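You operate a simulated robot arm through the tools that you are given. There is no shell and no other tool. Be economical: measure what you need, move in short steps, check, and stop when the job is done.

You run a simulated robot arm. Do the job below in one go: nothing can be reset, and whatever is moved stays where it is left.

Task
Take the test tile from the top of the repair bench and leave it on the orange drip tray.

The check looks at the end state, three seconds after you hand in, the way a careful person would. Anything else that was tipped, shoved, dropped, spilled or broken makes it a failure.

Robot
A 7-joint arm with a two-finger parallel gripper, fixed in place. Base frame: the origin is at the foot of the arm, x ahead of it, y to its left, z up; the work surface is at about z = 0.9. Readings come in m, rad, newtons and seconds.
With the tool pointing down near the work surface it reaches from about 0.3 to 0.68 m from the base axis. Its first joint turns from -1.152 to 1.152 rad. Payload 1.57 kg.
Tool frame: the origin (TCP) lies between the finger pads and is the grasp point; the fingertips stand 0.03 m ahead of it; z points along the fingers, y is the line along which they close. Largest opening 0.11 m; finger width 0.024, thickness 0.012; the body of the gripper, 0.048 by 0.112 m, starts 0.078 m behind the TCP.
Orientation is that of the tool frame in the base frame, as a unit quaternion [x, y, z, w]. With the fingers straight down and closing along the base's y, the tool's x points along the base's -x, its y along +y and its z along -z.

Tools
- The arm moves only by the tool jog_arm. Its arguments are lists of equal length, an entry for each row: "translation": the shift along the tool's x, y, z in m, a list of three; "yaw": the turn about the tool's z in rad. In form: {"translation": [[tx, ty, tz], ...], "yaw": [yaw, ...]}. A call has 1 to 20 rows; each row shifts and turns the commanded pose from where the row before left it, along the tool's axes as they then stand. "grip" is the finger opening in m, from 0 to 0.11, set as the call begins (left out, the last holds). Each row takes 0.2 s and may step no farther than 0.05 m and 0.15 rad from the row before; otherwise, or with a gripper value out of range, the whole call is refused. Where a pose cannot be reached the arm comes as near as it can. A force on the tool above 40 N (or 10 N above the force at the start of the call, whichever is more), or a blocked arm, ends the call early, and 0.2 s more pass. Each finger travels about 0.108 m/s and halts on what it meets, pressing with about 38 N; the grip force reading is that of the motor and also rises with nothing between the fingers. The clock runs only during rows and for 0.2 s after the last one: add rows that do not move to give the fingers time. The reply holds the time, the measured pose of the TCP, the force on the tool along the base axes, the opening and the grip force, in the units named above and with some noise, and new pictures: "pictures" is both (left out), scene, wrist or none.
- Cameras (640 x 400 px; columns grow to the right, rows downward): "scene" is fixed at [0.1809, -0.418, 1.3916]; the picture's right is [0.47, -0.88, 0.00], its down [-0.61, -0.32, -0.73] and it looks along [0.64, 0.34, -0.69] (base axes); focal length 281 px, centre (320, 200). "wrist" rides on the gripper at [-0.036, 0, -0.08] in the tool frame; the picture's right is [0.00, -1.00, 0.00], its down [0.97, 0.00, -0.24] and it looks along [0.24, 0.00, 0.97] (tool axes); focal length 218 px, centre (320, 200). There is no depth. A picture from a camera that has moved, and an enlarged one, comes with that camera's place and axes in the base frame and with its lens.
- inspect(camera, box): a new picture of the part [left, top, right, bottom] of that camera's present view, enlarged. It takes no simulated time.
- hand_in(): hands the job in; it is judged then, once.

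Go step by step. Nothing tells you positions but the pictures and the camera data: compare them with the known pose of the tool, close in by small moves and look again before you grip or let go. The budget is 90 turns and 150 pictures, counting those below and the enlarged ones. Unless the task says otherwise, let go and move clear before handing in, and close with one line.

The tools are called after "Emit:" by a JSON object that holds its "api" and its "payload". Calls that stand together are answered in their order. jog_arm: Moves the arm, as the interface text tells. Its arguments: {"type":"object","properties":{"translation":{"type":"array"},"yaw":{"type":"array"},"grip":{"type":"number"},"pictures":{"type":"string","enum":["both","scene","wrist","none"]}},"required":["translation","yaw"]} The other tools are called the same way: inspect (camera, box) takes an enlarged picture of a part of a camera's view; hand_in () hands the job in.

At the start:

```text
t: 0.0
ee_pos: [0.3885, -0.2373, 1.2042]
tcp_rot: [-0.001, 1.0, 0.0, -0.001]
ft_force: [0.4, 1.1, -0.1]
gripper_width: 0.1098
grip_force: 0.0
```

scene: 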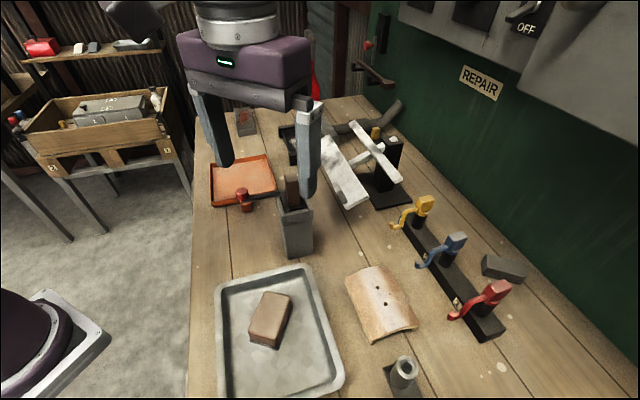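
wrist: 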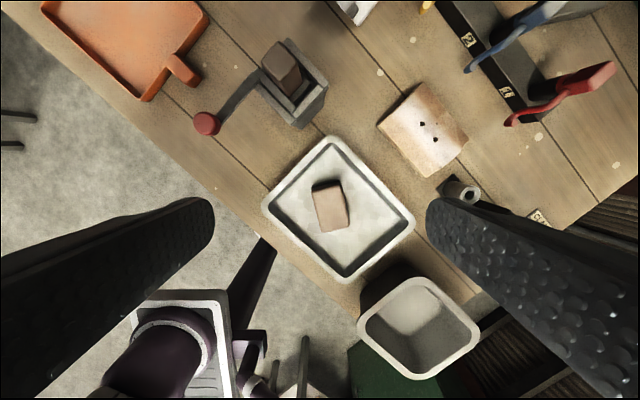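

The picture shows a bench with a curved two-hole tile, a brown block in a metal tray, another block in a gray holder, and the orange tray at far left. I will enlarge several parts to identify the tile.

Emit:
{"api": "inspect", "payload": {"camera": "scene", "box": [200, 240, 440, 400]}}

Emit:
{"api": "inspect", "payload": {"camera": "scene", "box": [190, 90, 430, 250]}}

Emit:
{"api": "inspect", "payload": {"camera": "wrist", "box": [240, 20, 480, 180]}}

```text
2.50 times, centred on (320, 320) of scene
camera zoom: at [0.1809, -0.418, 1.3916], right [0.47, -0.88, 0.0], down [-0.61, -0.32, -0.73], along [0.64, 0.34, -0.69], focal length 703 px, centre (320, -100)
```

zoom: 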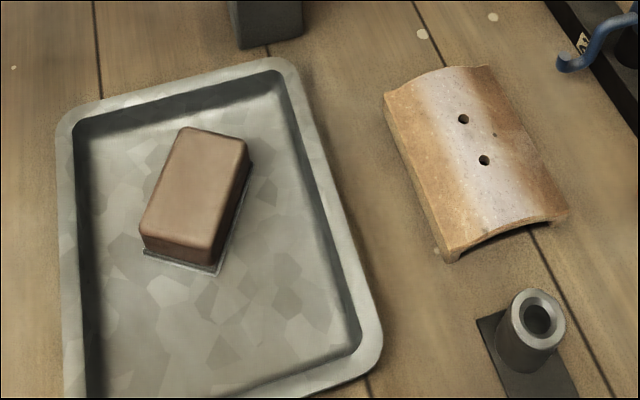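

```text
2.50 times, centred on (310, 170) of scene
camera zoom: at [0.1809, -0.418, 1.3916], right [0.47, -0.88, 0.0], down [-0.61, -0.32, -0.73], along [0.64, 0.34, -0.69], focal length 703 px, centre (345, 275)
```

zoom: 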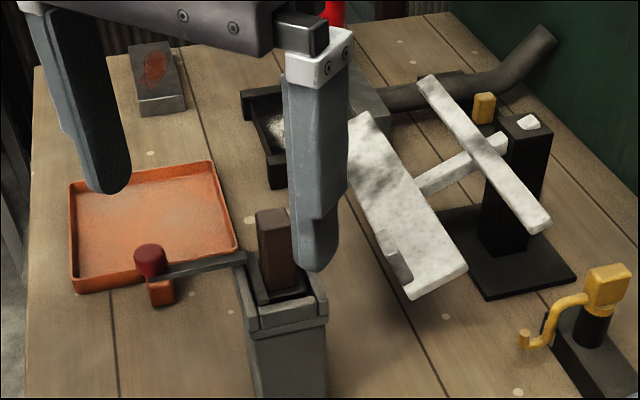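

```text
2.50 times, centred on (360, 100) of wrist
camera zoom: at [0.4246, -0.2364, 1.283], right [0.0, -1.0, 0.0], down [-0.97, 0.0, 0.24], along [-0.24, 0.0, -0.97], focal length 546 px, centre (220, 450)
```

zoom: 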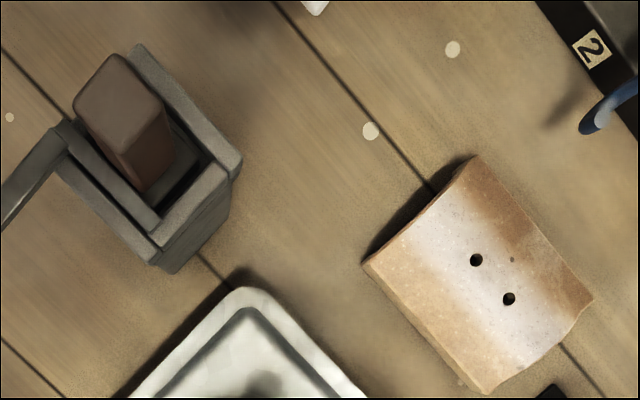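

The curved tile seems to lie near (0.43, -0.40) and the orange tray near (0.60, 0.04). I'll move forward high up to see the white slab and the rest before deciding.

Emit:
{"api": "jog_arm", "payload": {"translation": [[-0.04, 0, -0.02], [-0.04, 0.03, -0.02], [-0.04, 0.03, 0], [0, 0, 0]], "yaw": [0, 0, 0, 0]}}

```text
refused: row 2 steps farther than a row can; nothing moved
```

The row was too long, so I repeat it with shorter steps.

Emit:
{"api": "jog_arm", "payload": {"translation": [[-0.04, 0, -0.01], [-0.04, 0.02, -0.01], [-0.03, 0.03, 0], [0, 0, 0]], "yaw": [0, 0, 0, 0]}}

```text
t: 1.0
ee_pos: [0.4993, -0.186, 1.2245]
tcp_rot: [0.0, 1.0, 0.0, -0.001]
ft_force: [0.0, -0.8, 0.5]
gripper_width: 0.1101
grip_force: 0.0
camera wrist: at [0.5347, -0.1854, 1.3031], right [0.0, -1.0, 0.0], down [-0.97, 0.0, 0.24], along [-0.24, 0.0, -0.97], focal length 218 px, centre (320, 200)
```

scene: 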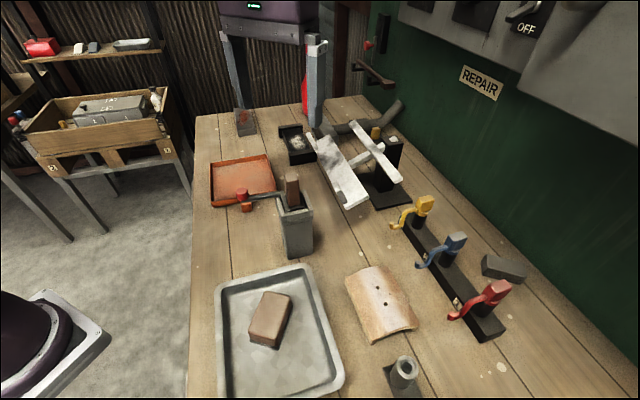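
wrist: 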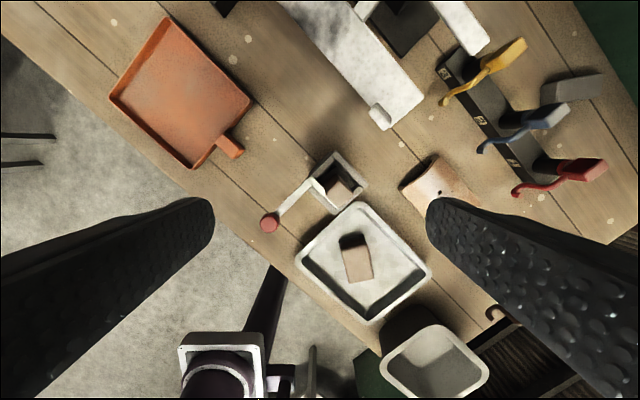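

The white slab is a fixed chute; the curved two-hole piece is the only tile lying on the bench top, centred about (0.443, -0.40), with its arch axis along roughly (-0.73, -0.68). I'll move above it and turn so the fingers close across its width.

Emit:
{"api": "jog_arm", "payload": {"translation": [[0.0095, -0.036, 0.008], [0.0095, -0.036, 0.008], [0.0095, -0.036, 0.008], [0.0095, -0.036, 0.008], [0.0095, -0.036, 0.008], [0.0095, -0.034, 0.008], [0, 0, 0], [0, 0, 0], [0, 0, 0], [0, 0, 0], [0, 0, 0], [0, 0, 0], [0, 0, 0]], "yaw": [0, 0, 0, 0, 0, 0, -0.13, -0.13, -0.13, -0.13, -0.13, -0.13, 0]}}

```text
t: 3.8
ee_pos: [0.4344, -0.3947, 1.1687]
tcp_rot: [-0.38, 0.925, 0.0, 0.001]
ft_force: [-0.3, 0.1, 0.1]
gripper_width: 0.1098
grip_force: 0.1
out of reach, approached as far as the arm can: row 6
camera wrist: at [0.4602, -0.3682, 1.2482], right [0.7, -0.71, 0.0], down [-0.69, -0.68, 0.24], along [-0.17, -0.17, -0.97], focal length 218 px, centre (320, 200)
```

scene: 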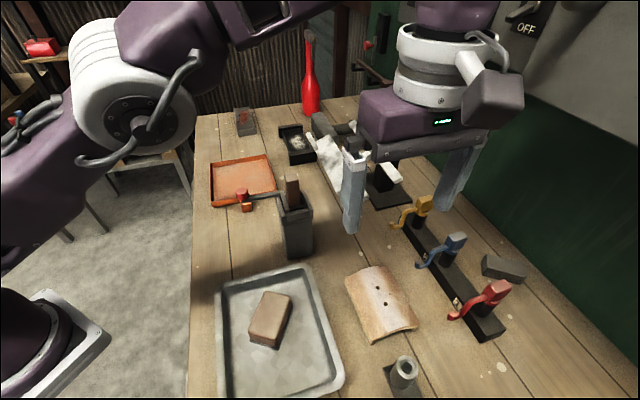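
wrist: 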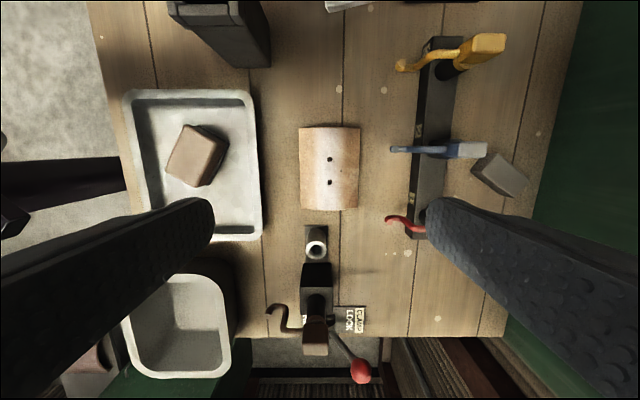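

The tile's centre now computes to about (0.448, -0.401), 0.09 m wide across the fingers and square to the gripper. A "CLAMP LOCK" label is nearby, so I'll look closer before touching.

Emit:
{"api": "inspect", "payload": {"camera": "wrist", "box": [260, 100, 420, 200]}}

Emit:
{"api": "inspect", "payload": {"camera": "wrist", "box": [240, 200, 420, 390]}}

Emit:
{"api": "inspect", "payload": {"camera": "scene", "box": [330, 250, 430, 400]}}

```text
4.00 times, centred on (340, 150) of wrist
camera zoom: at [0.4602, -0.3682, 1.2482], right [0.7, -0.71, 0.0], down [-0.69, -0.68, 0.24], along [-0.17, -0.17, -0.97], focal length 873 px, centre (240, 400)
```

zoom: 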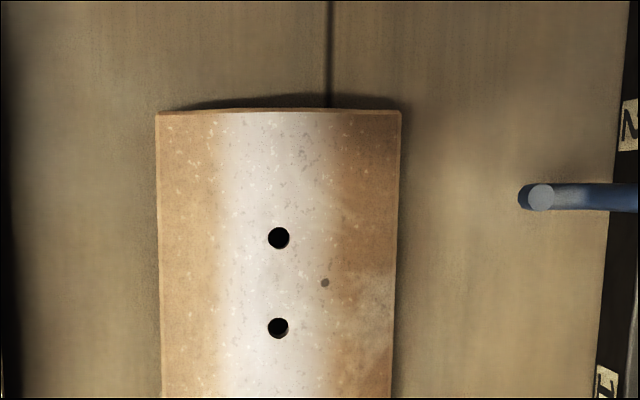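

```text
2.11 times, centred on (330, 295) of wrist
camera zoom: at [0.4602, -0.3682, 1.2482], right [0.7, -0.71, 0.0], down [-0.69, -0.68, 0.24], along [-0.17, -0.17, -0.97], focal length 460 px, centre (299, 0)
```

zoom: 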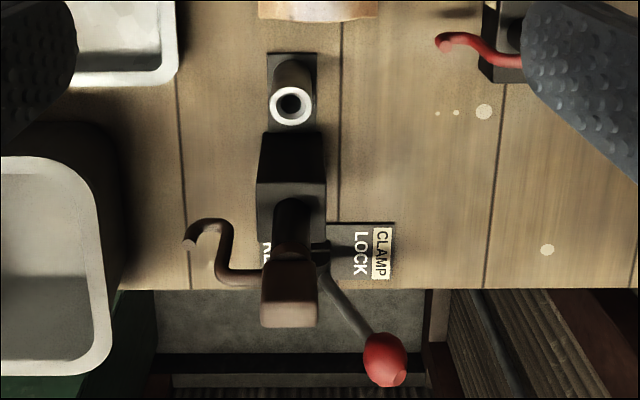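

```text
2.67 times, centred on (380, 325) of scene
camera zoom: at [0.1809, -0.418, 1.3916], right [0.47, -0.88, 0.0], down [-0.61, -0.32, -0.73], along [0.64, 0.34, -0.69], focal length 749 px, centre (160, -133)
```

zoom: 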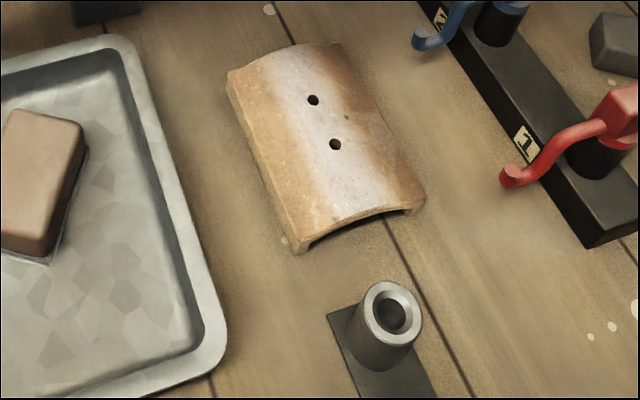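

The tile lies free on the bench, nothing over it. I'll descend partway to see where the TCP settles.

Emit:
{"api": "jog_arm", "payload": {"translation": [[0, 0, 0.04], [0, 0, 0.04], [0, 0, 0.03], [0, 0, 0]], "yaw": [0, 0, 0, 0], "pictures": "wrist"}}

```text
t: 4.8
ee_pos: [0.4335, -0.3943, 1.0583]
tcp_rot: [-0.38, 0.925, 0.0, 0.0]
ft_force: [0.0, 0.2, -0.1]
gripper_width: 0.1102
grip_force: 0.1
camera wrist: at [0.4597, -0.3684, 1.1373], right [0.7, -0.71, 0.0], down [-0.69, -0.68, 0.24], along [-0.17, -0.17, -0.97], focal length 218 px, centre (320, 200)
```

wrist: 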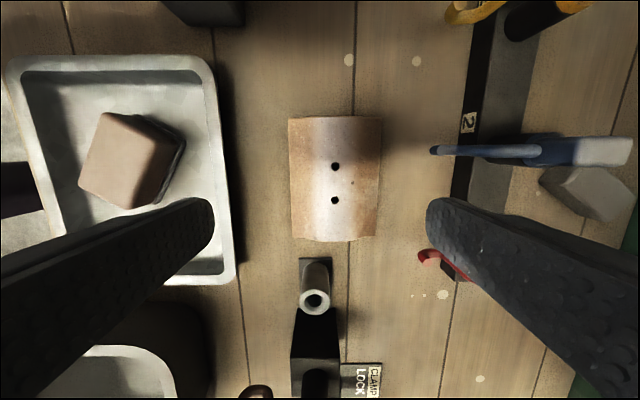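

The tile is about 0.0155 m to the picture's right of the TCP line. I shift and descend to about z = 1.0, then check the clearance.

Emit:
{"api": "jog_arm", "payload": {"translation": [[-0.001, -0.0155, 0], [0, 0, 0.03], [0, 0, 0.025], [0, 0, 0]], "yaw": [0, 0, 0, 0]}}

```text
t: 5.8
ee_pos: [0.4457, -0.4046, 1.0033]
tcp_rot: [-0.381, 0.925, 0.0, 0.001]
ft_force: [-0.2, -0.5, 0.5]
gripper_width: 0.1101
grip_force: 0.0
camera wrist: at [0.4711, -0.3782, 1.0826], right [0.7, -0.71, 0.0], down [-0.69, -0.68, 0.24], along [-0.17, -0.17, -0.97], focal length 218 px, centre (320, 200)
```

scene: 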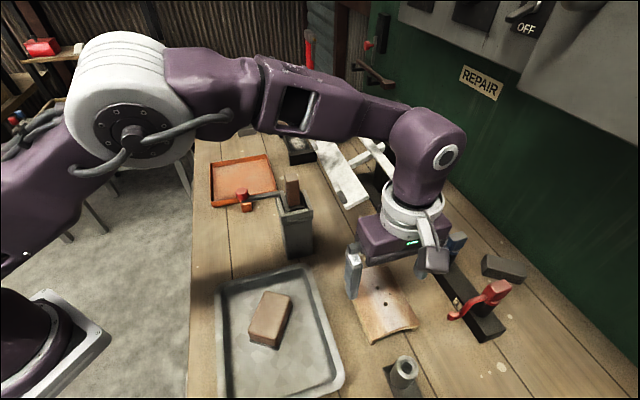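
wrist: 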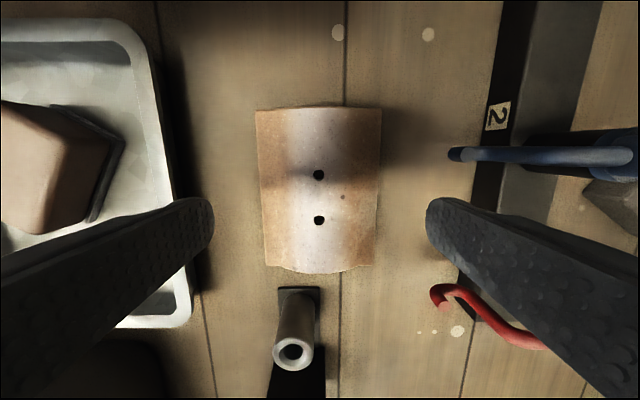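

The tile is centred between the fingers and the levers are clear. I descend to about z = 0.938.

Emit:
{"api": "jog_arm", "payload": {"translation": [[0, 0, 0.025], [0, 0, 0.02], [0, 0, 0.01], [0, 0, 0.01], [0, 0, 0]], "yaw": [0, 0, 0, 0, 0]}}

```text
t: 7.0
ee_pos: [0.4466, -0.4041, 0.938]
tcp_rot: [-0.38, 0.925, 0.0, 0.0]
ft_force: [0.9, -0.4, 1.3]
gripper_width: 0.1099
grip_force: 0.1
camera wrist: at [0.4713, -0.3783, 1.0178], right [0.7, -0.71, 0.0], down [-0.69, -0.68, 0.24], along [-0.17, -0.17, -0.97], focal length 218 px, centre (320, 200)
```

scene: 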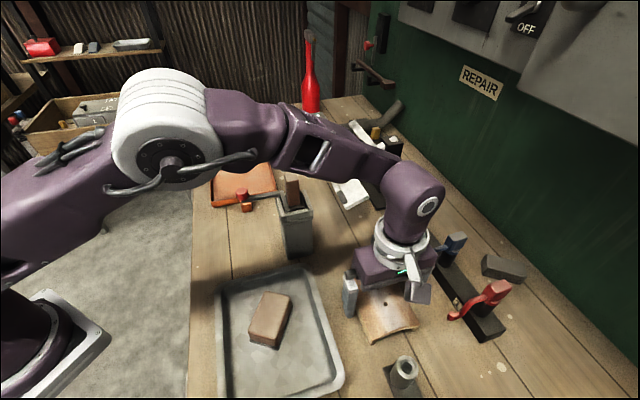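
wrist: 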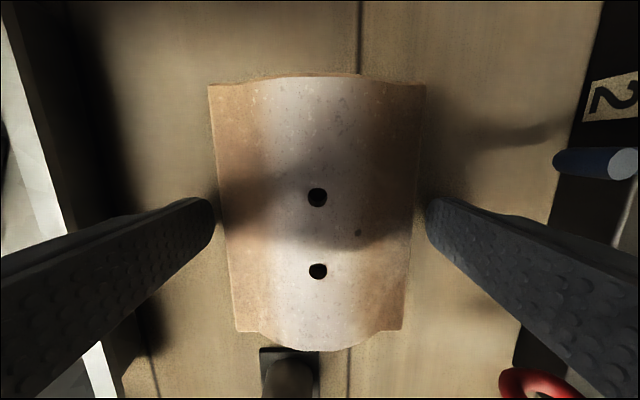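

The fingers straddle the tile. I go 4 mm lower and close.

Emit:
{"api": "jog_arm", "payload": {"translation": [[0, 0, 0.004], [0, 0, 0]], "yaw": [0, 0], "pictures": "none"}}

Emit:
{"api": "jog_arm", "payload": {"translation": [[0, 0, 0], [0, 0, 0], [0, 0, 0]], "yaw": [0, 0, 0], "grip": 0.085}}

```text
t: 7.6
ee_pos: [0.4455, -0.4053, 0.9348]
tcp_rot: [-0.38, 0.925, 0.0, 0.0]
ft_force: [-0.1, 0.5, -0.8]
gripper_width: 0.1101
grip_force: 0.1
```

```text
t: 8.4
ee_pos: [0.4457, -0.4046, 0.934]
tcp_rot: [-0.38, 0.925, 0.0, 0.0]
ft_force: [0.3, 0.4, 0.0]
gripper_width: 0.0875
grip_force: 37.7
camera wrist: at [0.4715, -0.3784, 1.014], right [0.7, -0.71, 0.0], down [-0.69, -0.68, 0.24], along [-0.17, -0.17, -0.97], focal length 218 px, centre (320, 200)
```

scene: 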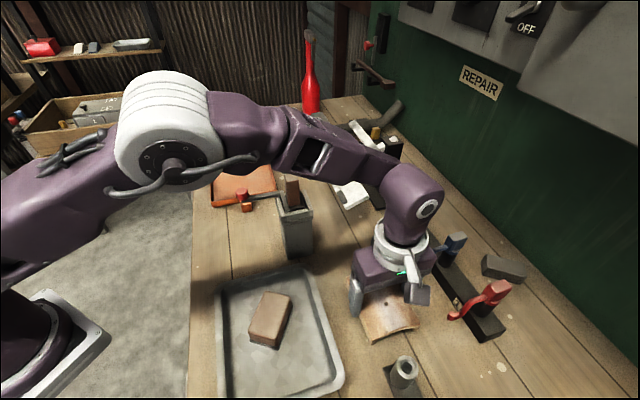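
wrist: 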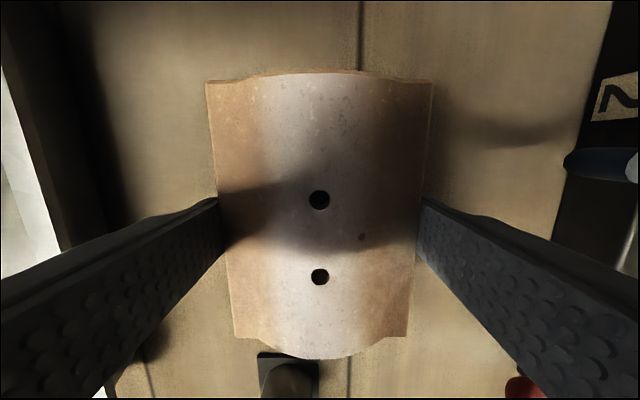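

The grip holds at 0.0875 m with full force. I lift slightly and check.

Emit:
{"api": "jog_arm", "payload": {"translation": [[0, 0, 0], [0, 0, -0.01], [0, 0, -0.02], [0, 0, -0.03], [0, 0, 0]], "yaw": [0, 0, 0, 0, 0], "grip": 0.075}}

```text
t: 9.6
ee_pos: [0.4448, -0.4055, 0.9953]
tcp_rot: [-0.38, 0.925, 0.001, 0.001]
ft_force: [0.0, 1.0, -2.1]
gripper_width: 0.0875
grip_force: 37.4
camera wrist: at [0.4714, -0.3789, 1.0739], right [0.7, -0.71, 0.0], down [-0.69, -0.68, 0.24], along [-0.17, -0.17, -0.97], focal length 218 px, centre (320, 200)
```

scene: 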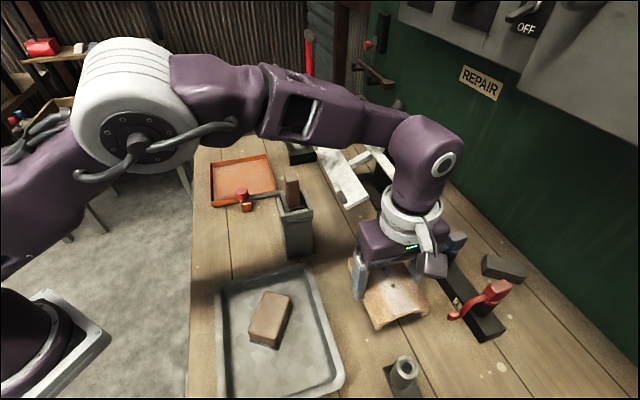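
wrist: 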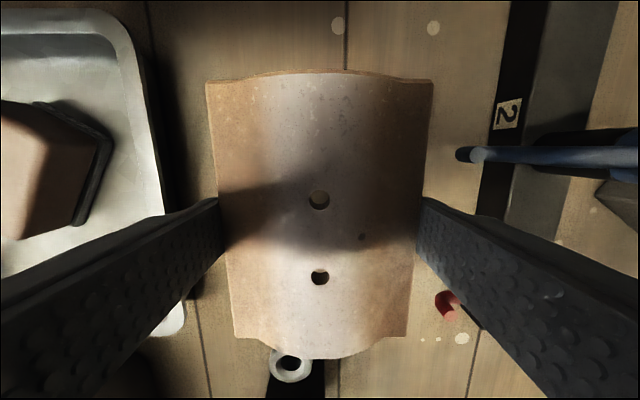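

The tile is held and clear; the orange tray centres near (0.61, 0.045) with sides parallel to the tile, so the present yaw suits it. The gray block between may be about 1.09 high, so I'll retract and climb to about 1.21 before crossing.

Emit:
{"api": "jog_arm", "payload": {"translation": [[0, 0, -0.035], [0, 0, -0.035], [0, 0, -0.035], [-0.0158, 0.0213, -0.0263], [-0.0158, 0.0213, -0.0263], [-0.0158, 0.0213, -0.0263], [-0.0158, 0.0213, -0.0263], [0, 0, 0]], "yaw": [0, 0, 0, 0, 0, 0, 0, 0]}}

```text
t: 11.4
ee_pos: [0.43, -0.2989, 1.2033]
tcp_rot: [-0.38, 0.925, 0.001, 0.0]
ft_force: [-0.6, 0.1, -2.3]
gripper_width: 0.0876
grip_force: 37.9
camera wrist: at [0.4565, -0.2729, 1.284], right [0.7, -0.71, 0.0], down [-0.69, -0.68, 0.24], along [-0.17, -0.17, -0.97], focal length 218 px, centre (320, 200)
```

scene: 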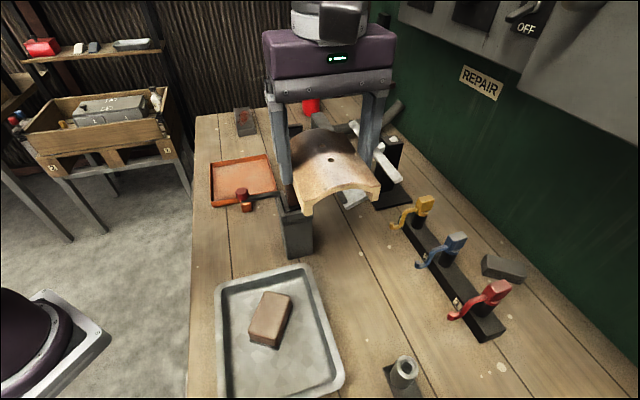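
wrist: 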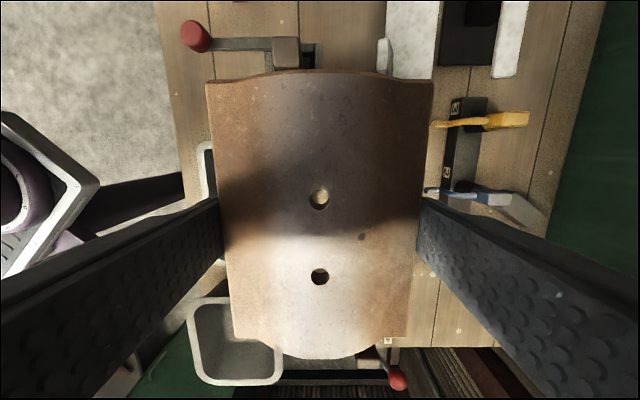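

The tile is secure. I cross over the gray block at this height.

Emit:
{"api": "jog_arm", "payload": {"translation": [[-0.0325, 0.008, -0.002], [-0.0325, 0.008, -0.002], [-0.0325, 0.008, -0.002], [-0.0325, 0.008, -0.002], [-0.033, 0.014, 0], [-0.033, 0.014, 0], [-0.033, 0.014, 0], [-0.033, 0.014, 0], [-0.033, 0.014, 0.01], [0, 0, 0]], "yaw": [0, 0, 0, 0, 0, 0, 0, 0, 0, 0]}}

```text
t: 13.6
ee_pos: [0.5696, -0.0182, 1.2029]
tcp_rot: [-0.38, 0.925, 0.0, 0.0]
ft_force: [-0.2, 0.0, -2.1]
gripper_width: 0.0875
grip_force: 37.9
camera wrist: at [0.5953, 0.0078, 1.2827], right [0.7, -0.71, 0.0], down [-0.69, -0.68, 0.24], along [-0.17, -0.17, -0.97], focal length 218 px, centre (320, 200)
```

scene: 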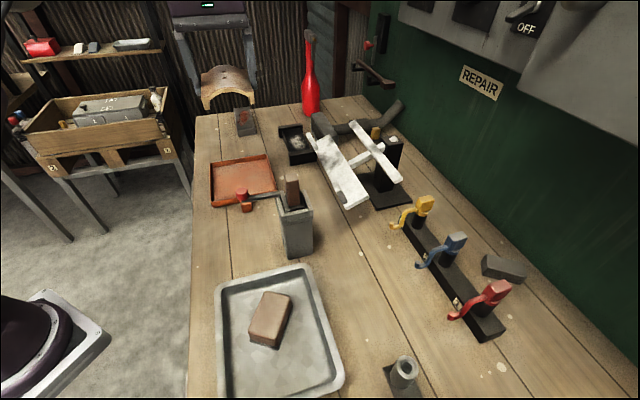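
wrist: 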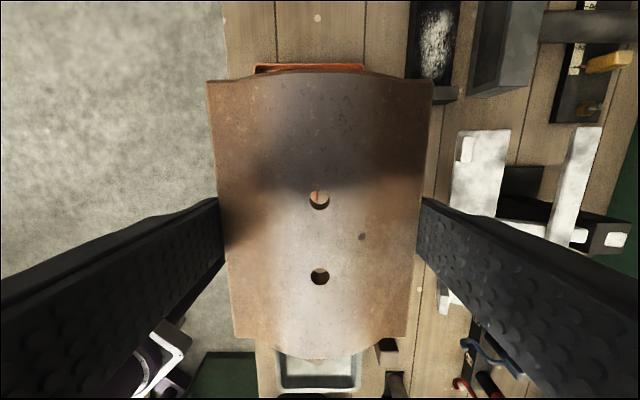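

The tray's far edge shows the tray centre about 0.07 m ahead and 0.015 m to tool +y. I shift above it and descend partway.

Emit:
{"api": "jog_arm", "payload": {"translation": [[-0.035, 0.008, 0], [-0.035, 0.008, 0.01], [0, 0, 0.04], [0, 0, 0.04], [0, 0, 0.04], [0, 0, 0]], "yaw": [0, 0, 0, 0, 0, 0]}}

```text
t: 15.0
ee_pos: [0.607, 0.0414, 1.0722]
tcp_rot: [-0.379, 0.925, 0.0, 0.0]
ft_force: [-0.8, 0.8, -2.4]
gripper_width: 0.0877
grip_force: 37.7
camera wrist: at [0.6327, 0.0668, 1.1519], right [0.7, -0.71, 0.0], down [-0.69, -0.68, 0.24], along [-0.17, -0.17, -0.97], focal length 218 px, centre (320, 200)
```

scene: 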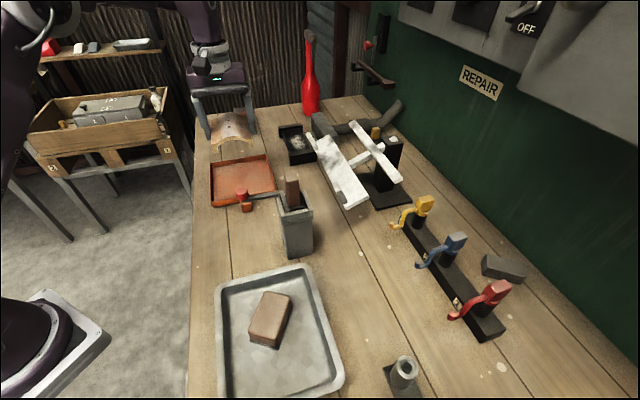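
wrist: 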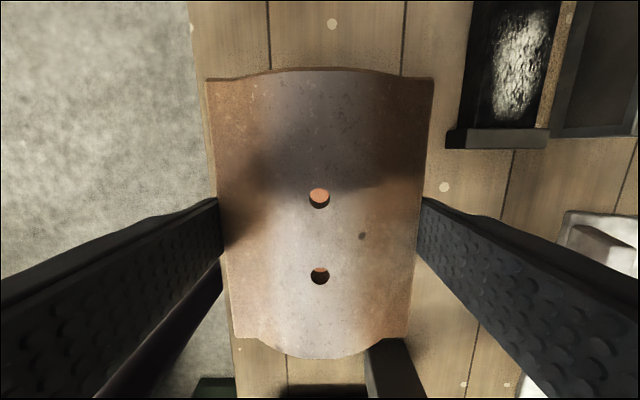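

The scene picture also gives the tray centre near (0.606, 0.043), matching the TCP. I descend slowly toward it.

Emit:
{"api": "jog_arm", "payload": {"translation": [[0, 0, 0.04], [0, 0, 0.03], [0, 0, 0.02], [0, 0, 0]], "yaw": [0, 0, 0, 0]}}

Emit:
{"api": "inspect", "payload": {"camera": "scene", "box": [180, 90, 340, 230]}}

```text
t: 16.0
ee_pos: [0.6084, 0.0408, 0.9814]
tcp_rot: [-0.381, 0.925, -0.001, -0.001]
ft_force: [-0.6, 0.2, -2.1]
gripper_width: 0.0876
grip_force: 37.9
camera wrist: at [0.6337, 0.0672, 1.0627], right [0.7, -0.71, 0.0], down [-0.69, -0.68, 0.24], along [-0.17, -0.17, -0.97], focal length 218 px, centre (320, 200)
```

scene: 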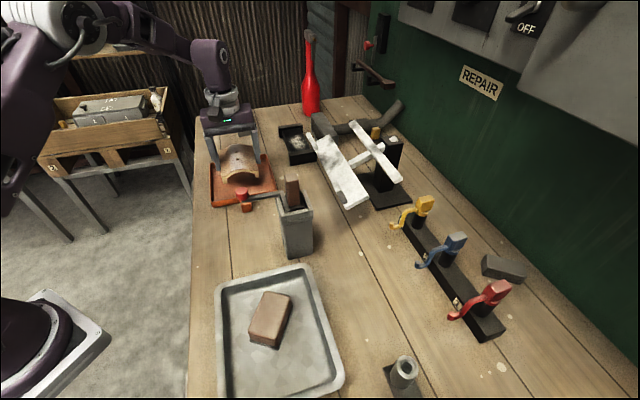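
wrist: 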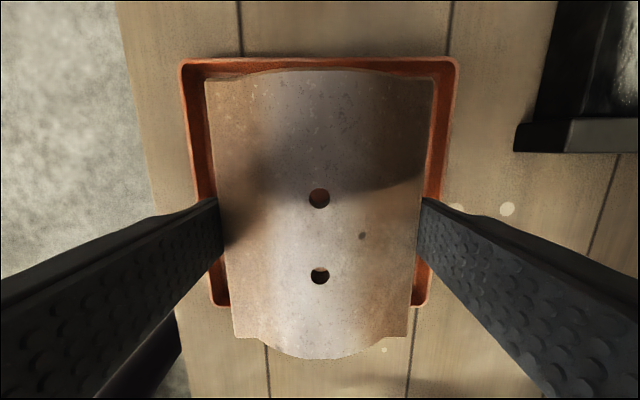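

```text
2.86 times, centred on (260, 160) of scene
camera zoom: at [0.1809, -0.418, 1.3916], right [0.47, -0.88, 0.0], down [-0.61, -0.32, -0.73], along [0.64, 0.34, -0.69], focal length 803 px, centre (491, 314)
```

zoom: 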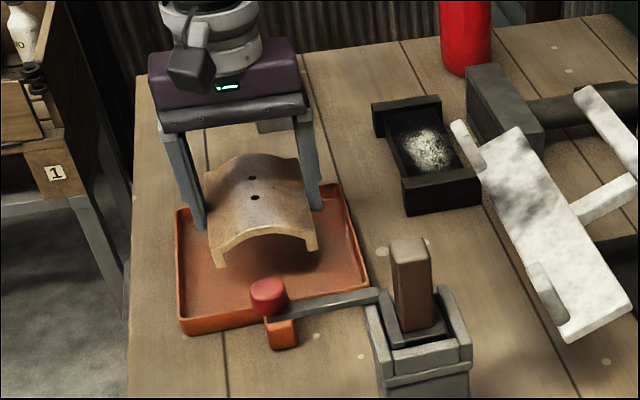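

The tile is centred over the tray, with the rim symmetric on all sides. I lower it to just above the floor.

Emit:
{"api": "jog_arm", "payload": {"translation": [[0, 0, 0.02], [0, 0, 0.012], [0, 0, 0.006], [0, 0, 0]], "yaw": [0, 0, 0, 0], "pictures": "wrist"}}

Emit:
{"api": "inspect", "payload": {"camera": "scene", "box": [190, 130, 290, 220]}}

```text
t: 17.0
ee_pos: [0.6092, 0.0411, 0.9439]
tcp_rot: [-0.38, 0.925, 0.0, 0.0]
ft_force: [-0.4, -0.4, -2.5]
gripper_width: 0.0878
grip_force: 38.1
camera wrist: at [0.6338, 0.0671, 1.0241], right [0.7, -0.71, 0.0], down [-0.69, -0.68, 0.24], along [-0.17, -0.17, -0.97], focal length 218 px, centre (320, 200)
```

wrist: 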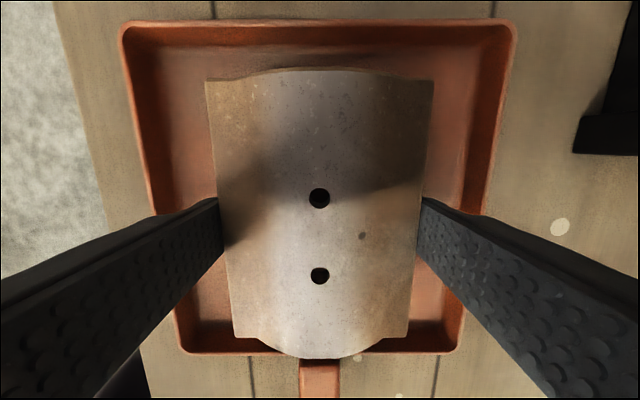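

```text
4.44 times, centred on (240, 175) of scene
camera zoom: at [0.1809, -0.418, 1.3916], right [0.47, -0.88, 0.0], down [-0.61, -0.32, -0.73], along [0.64, 0.34, -0.69], focal length 1249 px, centre (676, 311)
```

zoom: 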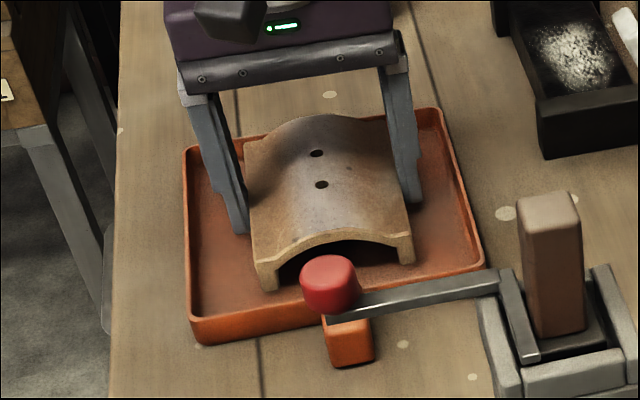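

The tile sits within the tray, a few millimetres above the floor. I lower by millimetres and watch the force.

Emit:
{"api": "jog_arm", "payload": {"translation": [[0, 0, 0.002], [0, 0, 0.002], [0, 0, 0]], "yaw": [0, 0, 0], "pictures": "none"}}

```text
t: 17.8
ee_pos: [0.6086, 0.0413, 0.9413]
tcp_rot: [-0.38, 0.925, 0.0, 0.0]
ft_force: [-0.3, -0.4, -1.5]
gripper_width: 0.0874
grip_force: 37.9
```

Emit:
{"api": "jog_arm", "payload": {"translation": [[0, 0, 0.0015], [0, 0, 0]], "yaw": [0, 0], "pictures": "none"}}

```text
t: 18.4
ee_pos: [0.608, 0.0406, 0.9394]
tcp_rot: [-0.38, 0.925, -0.001, 0.0]
ft_force: [-0.5, -0.3, -1.2]
gripper_width: 0.0874
grip_force: 37.8
```

No firm contact yet (the tile's weight is about 2 N). I lower a little more.

Emit:
{"api": "jog_arm", "payload": {"translation": [[0, 0, 0.0015], [0, 0, 0]], "yaw": [0, 0], "pictures": "both"}}

```text
t: 19.0
ee_pos: [0.6074, 0.0408, 0.9379]
tcp_rot: [-0.38, 0.925, 0.0, 0.001]
ft_force: [-0.6, 0.1, 5.6]
gripper_width: 0.0872
grip_force: 37.8
camera wrist: at [0.6333, 0.0669, 1.0177], right [0.7, -0.71, 0.0], down [-0.69, -0.68, 0.24], along [-0.17, -0.17, -0.97], focal length 218 px, centre (320, 200)
```

scene: 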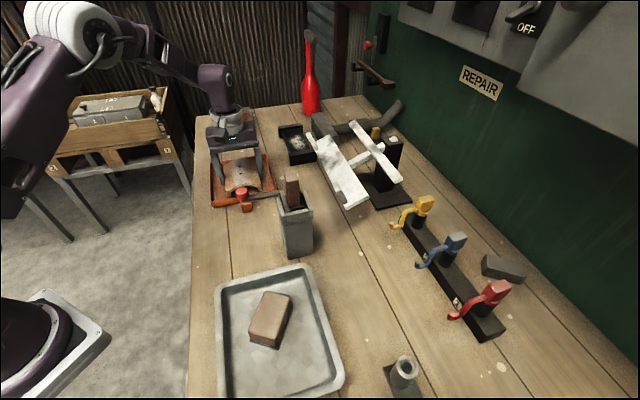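
wrist: 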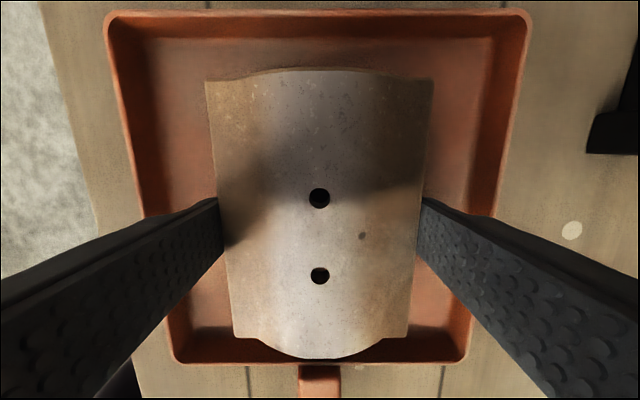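

The tile has touched down (force turned to +5.6 N). I open to 0.103 m, short of the tray walls.

Emit:
{"api": "jog_arm", "payload": {"translation": [[0, 0, 0], [0, 0, 0], [0, 0, 0]], "yaw": [0, 0, 0], "grip": 0.103, "pictures": "wrist"}}

```text
t: 19.8
ee_pos: [0.6056, 0.0423, 0.9375]
tcp_rot: [-0.38, 0.925, 0.0, 0.0]
ft_force: [0.4, -0.1, -0.3]
gripper_width: 0.1029
grip_force: 0.1
camera wrist: at [0.6332, 0.0669, 1.0172], right [0.7, -0.71, 0.0], down [-0.69, -0.68, 0.24], along [-0.17, -0.17, -0.97], focal length 218 px, centre (320, 200)
```

wrist: 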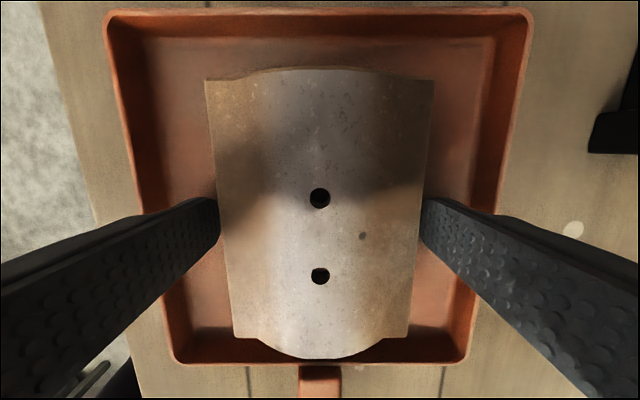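

The fingers are free of the tile on both sides. I rise straight up.

Emit:
{"api": "jog_arm", "payload": {"translation": [[0, 0, -0.01], [0, 0, -0.02], [0, 0, -0.04], [0, 0, -0.04], [0, 0, -0.04], [0, 0, -0.04], [0, 0, 0]], "yaw": [0, 0, 0, 0, 0, 0, 0]}}

Emit:
{"api": "inspect", "payload": {"camera": "scene", "box": [190, 110, 330, 220]}}

```text
t: 21.4
ee_pos: [0.6071, 0.0406, 1.1263]
tcp_rot: [-0.38, 0.925, 0.0, 0.0]
ft_force: [0.4, 0.3, 0.0]
gripper_width: 0.1029
grip_force: 0.0
camera wrist: at [0.6329, 0.0671, 1.2068], right [0.7, -0.71, 0.0], down [-0.69, -0.68, 0.24], along [-0.17, -0.17, -0.97], focal length 218 px, centre (320, 200)
```

scene: 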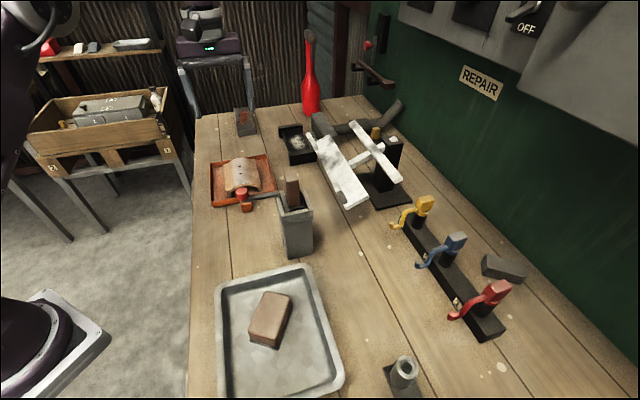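
wrist: 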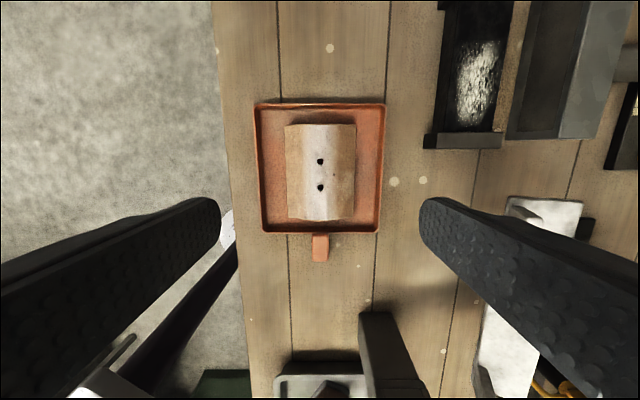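

```text
3.64 times, centred on (260, 165) of scene
camera zoom: at [0.1809, -0.418, 1.3916], right [0.47, -0.88, 0.0], down [-0.61, -0.32, -0.73], along [0.64, 0.34, -0.69], focal length 1022 px, centre (538, 327)
```

zoom: 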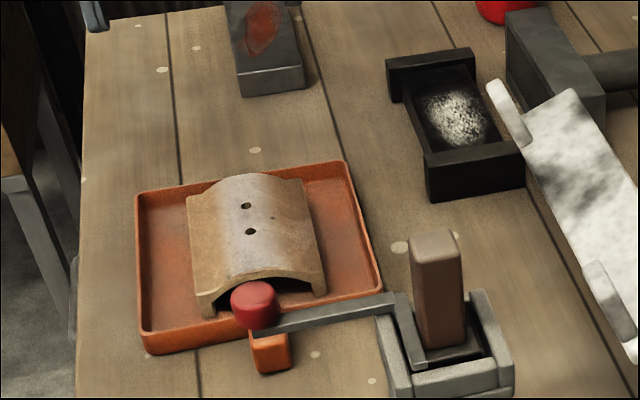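

The tile rests flat inside the orange tray, everything else looks undisturbed, and the arm is clear, so I hand in.

Emit:
{"api": "hand_in", "payload": {}}

```text
The job is handed in.
```

The test tile lies flat on the orange drip tray. The gripper is open and clear of it, and nothing else was seen to move.
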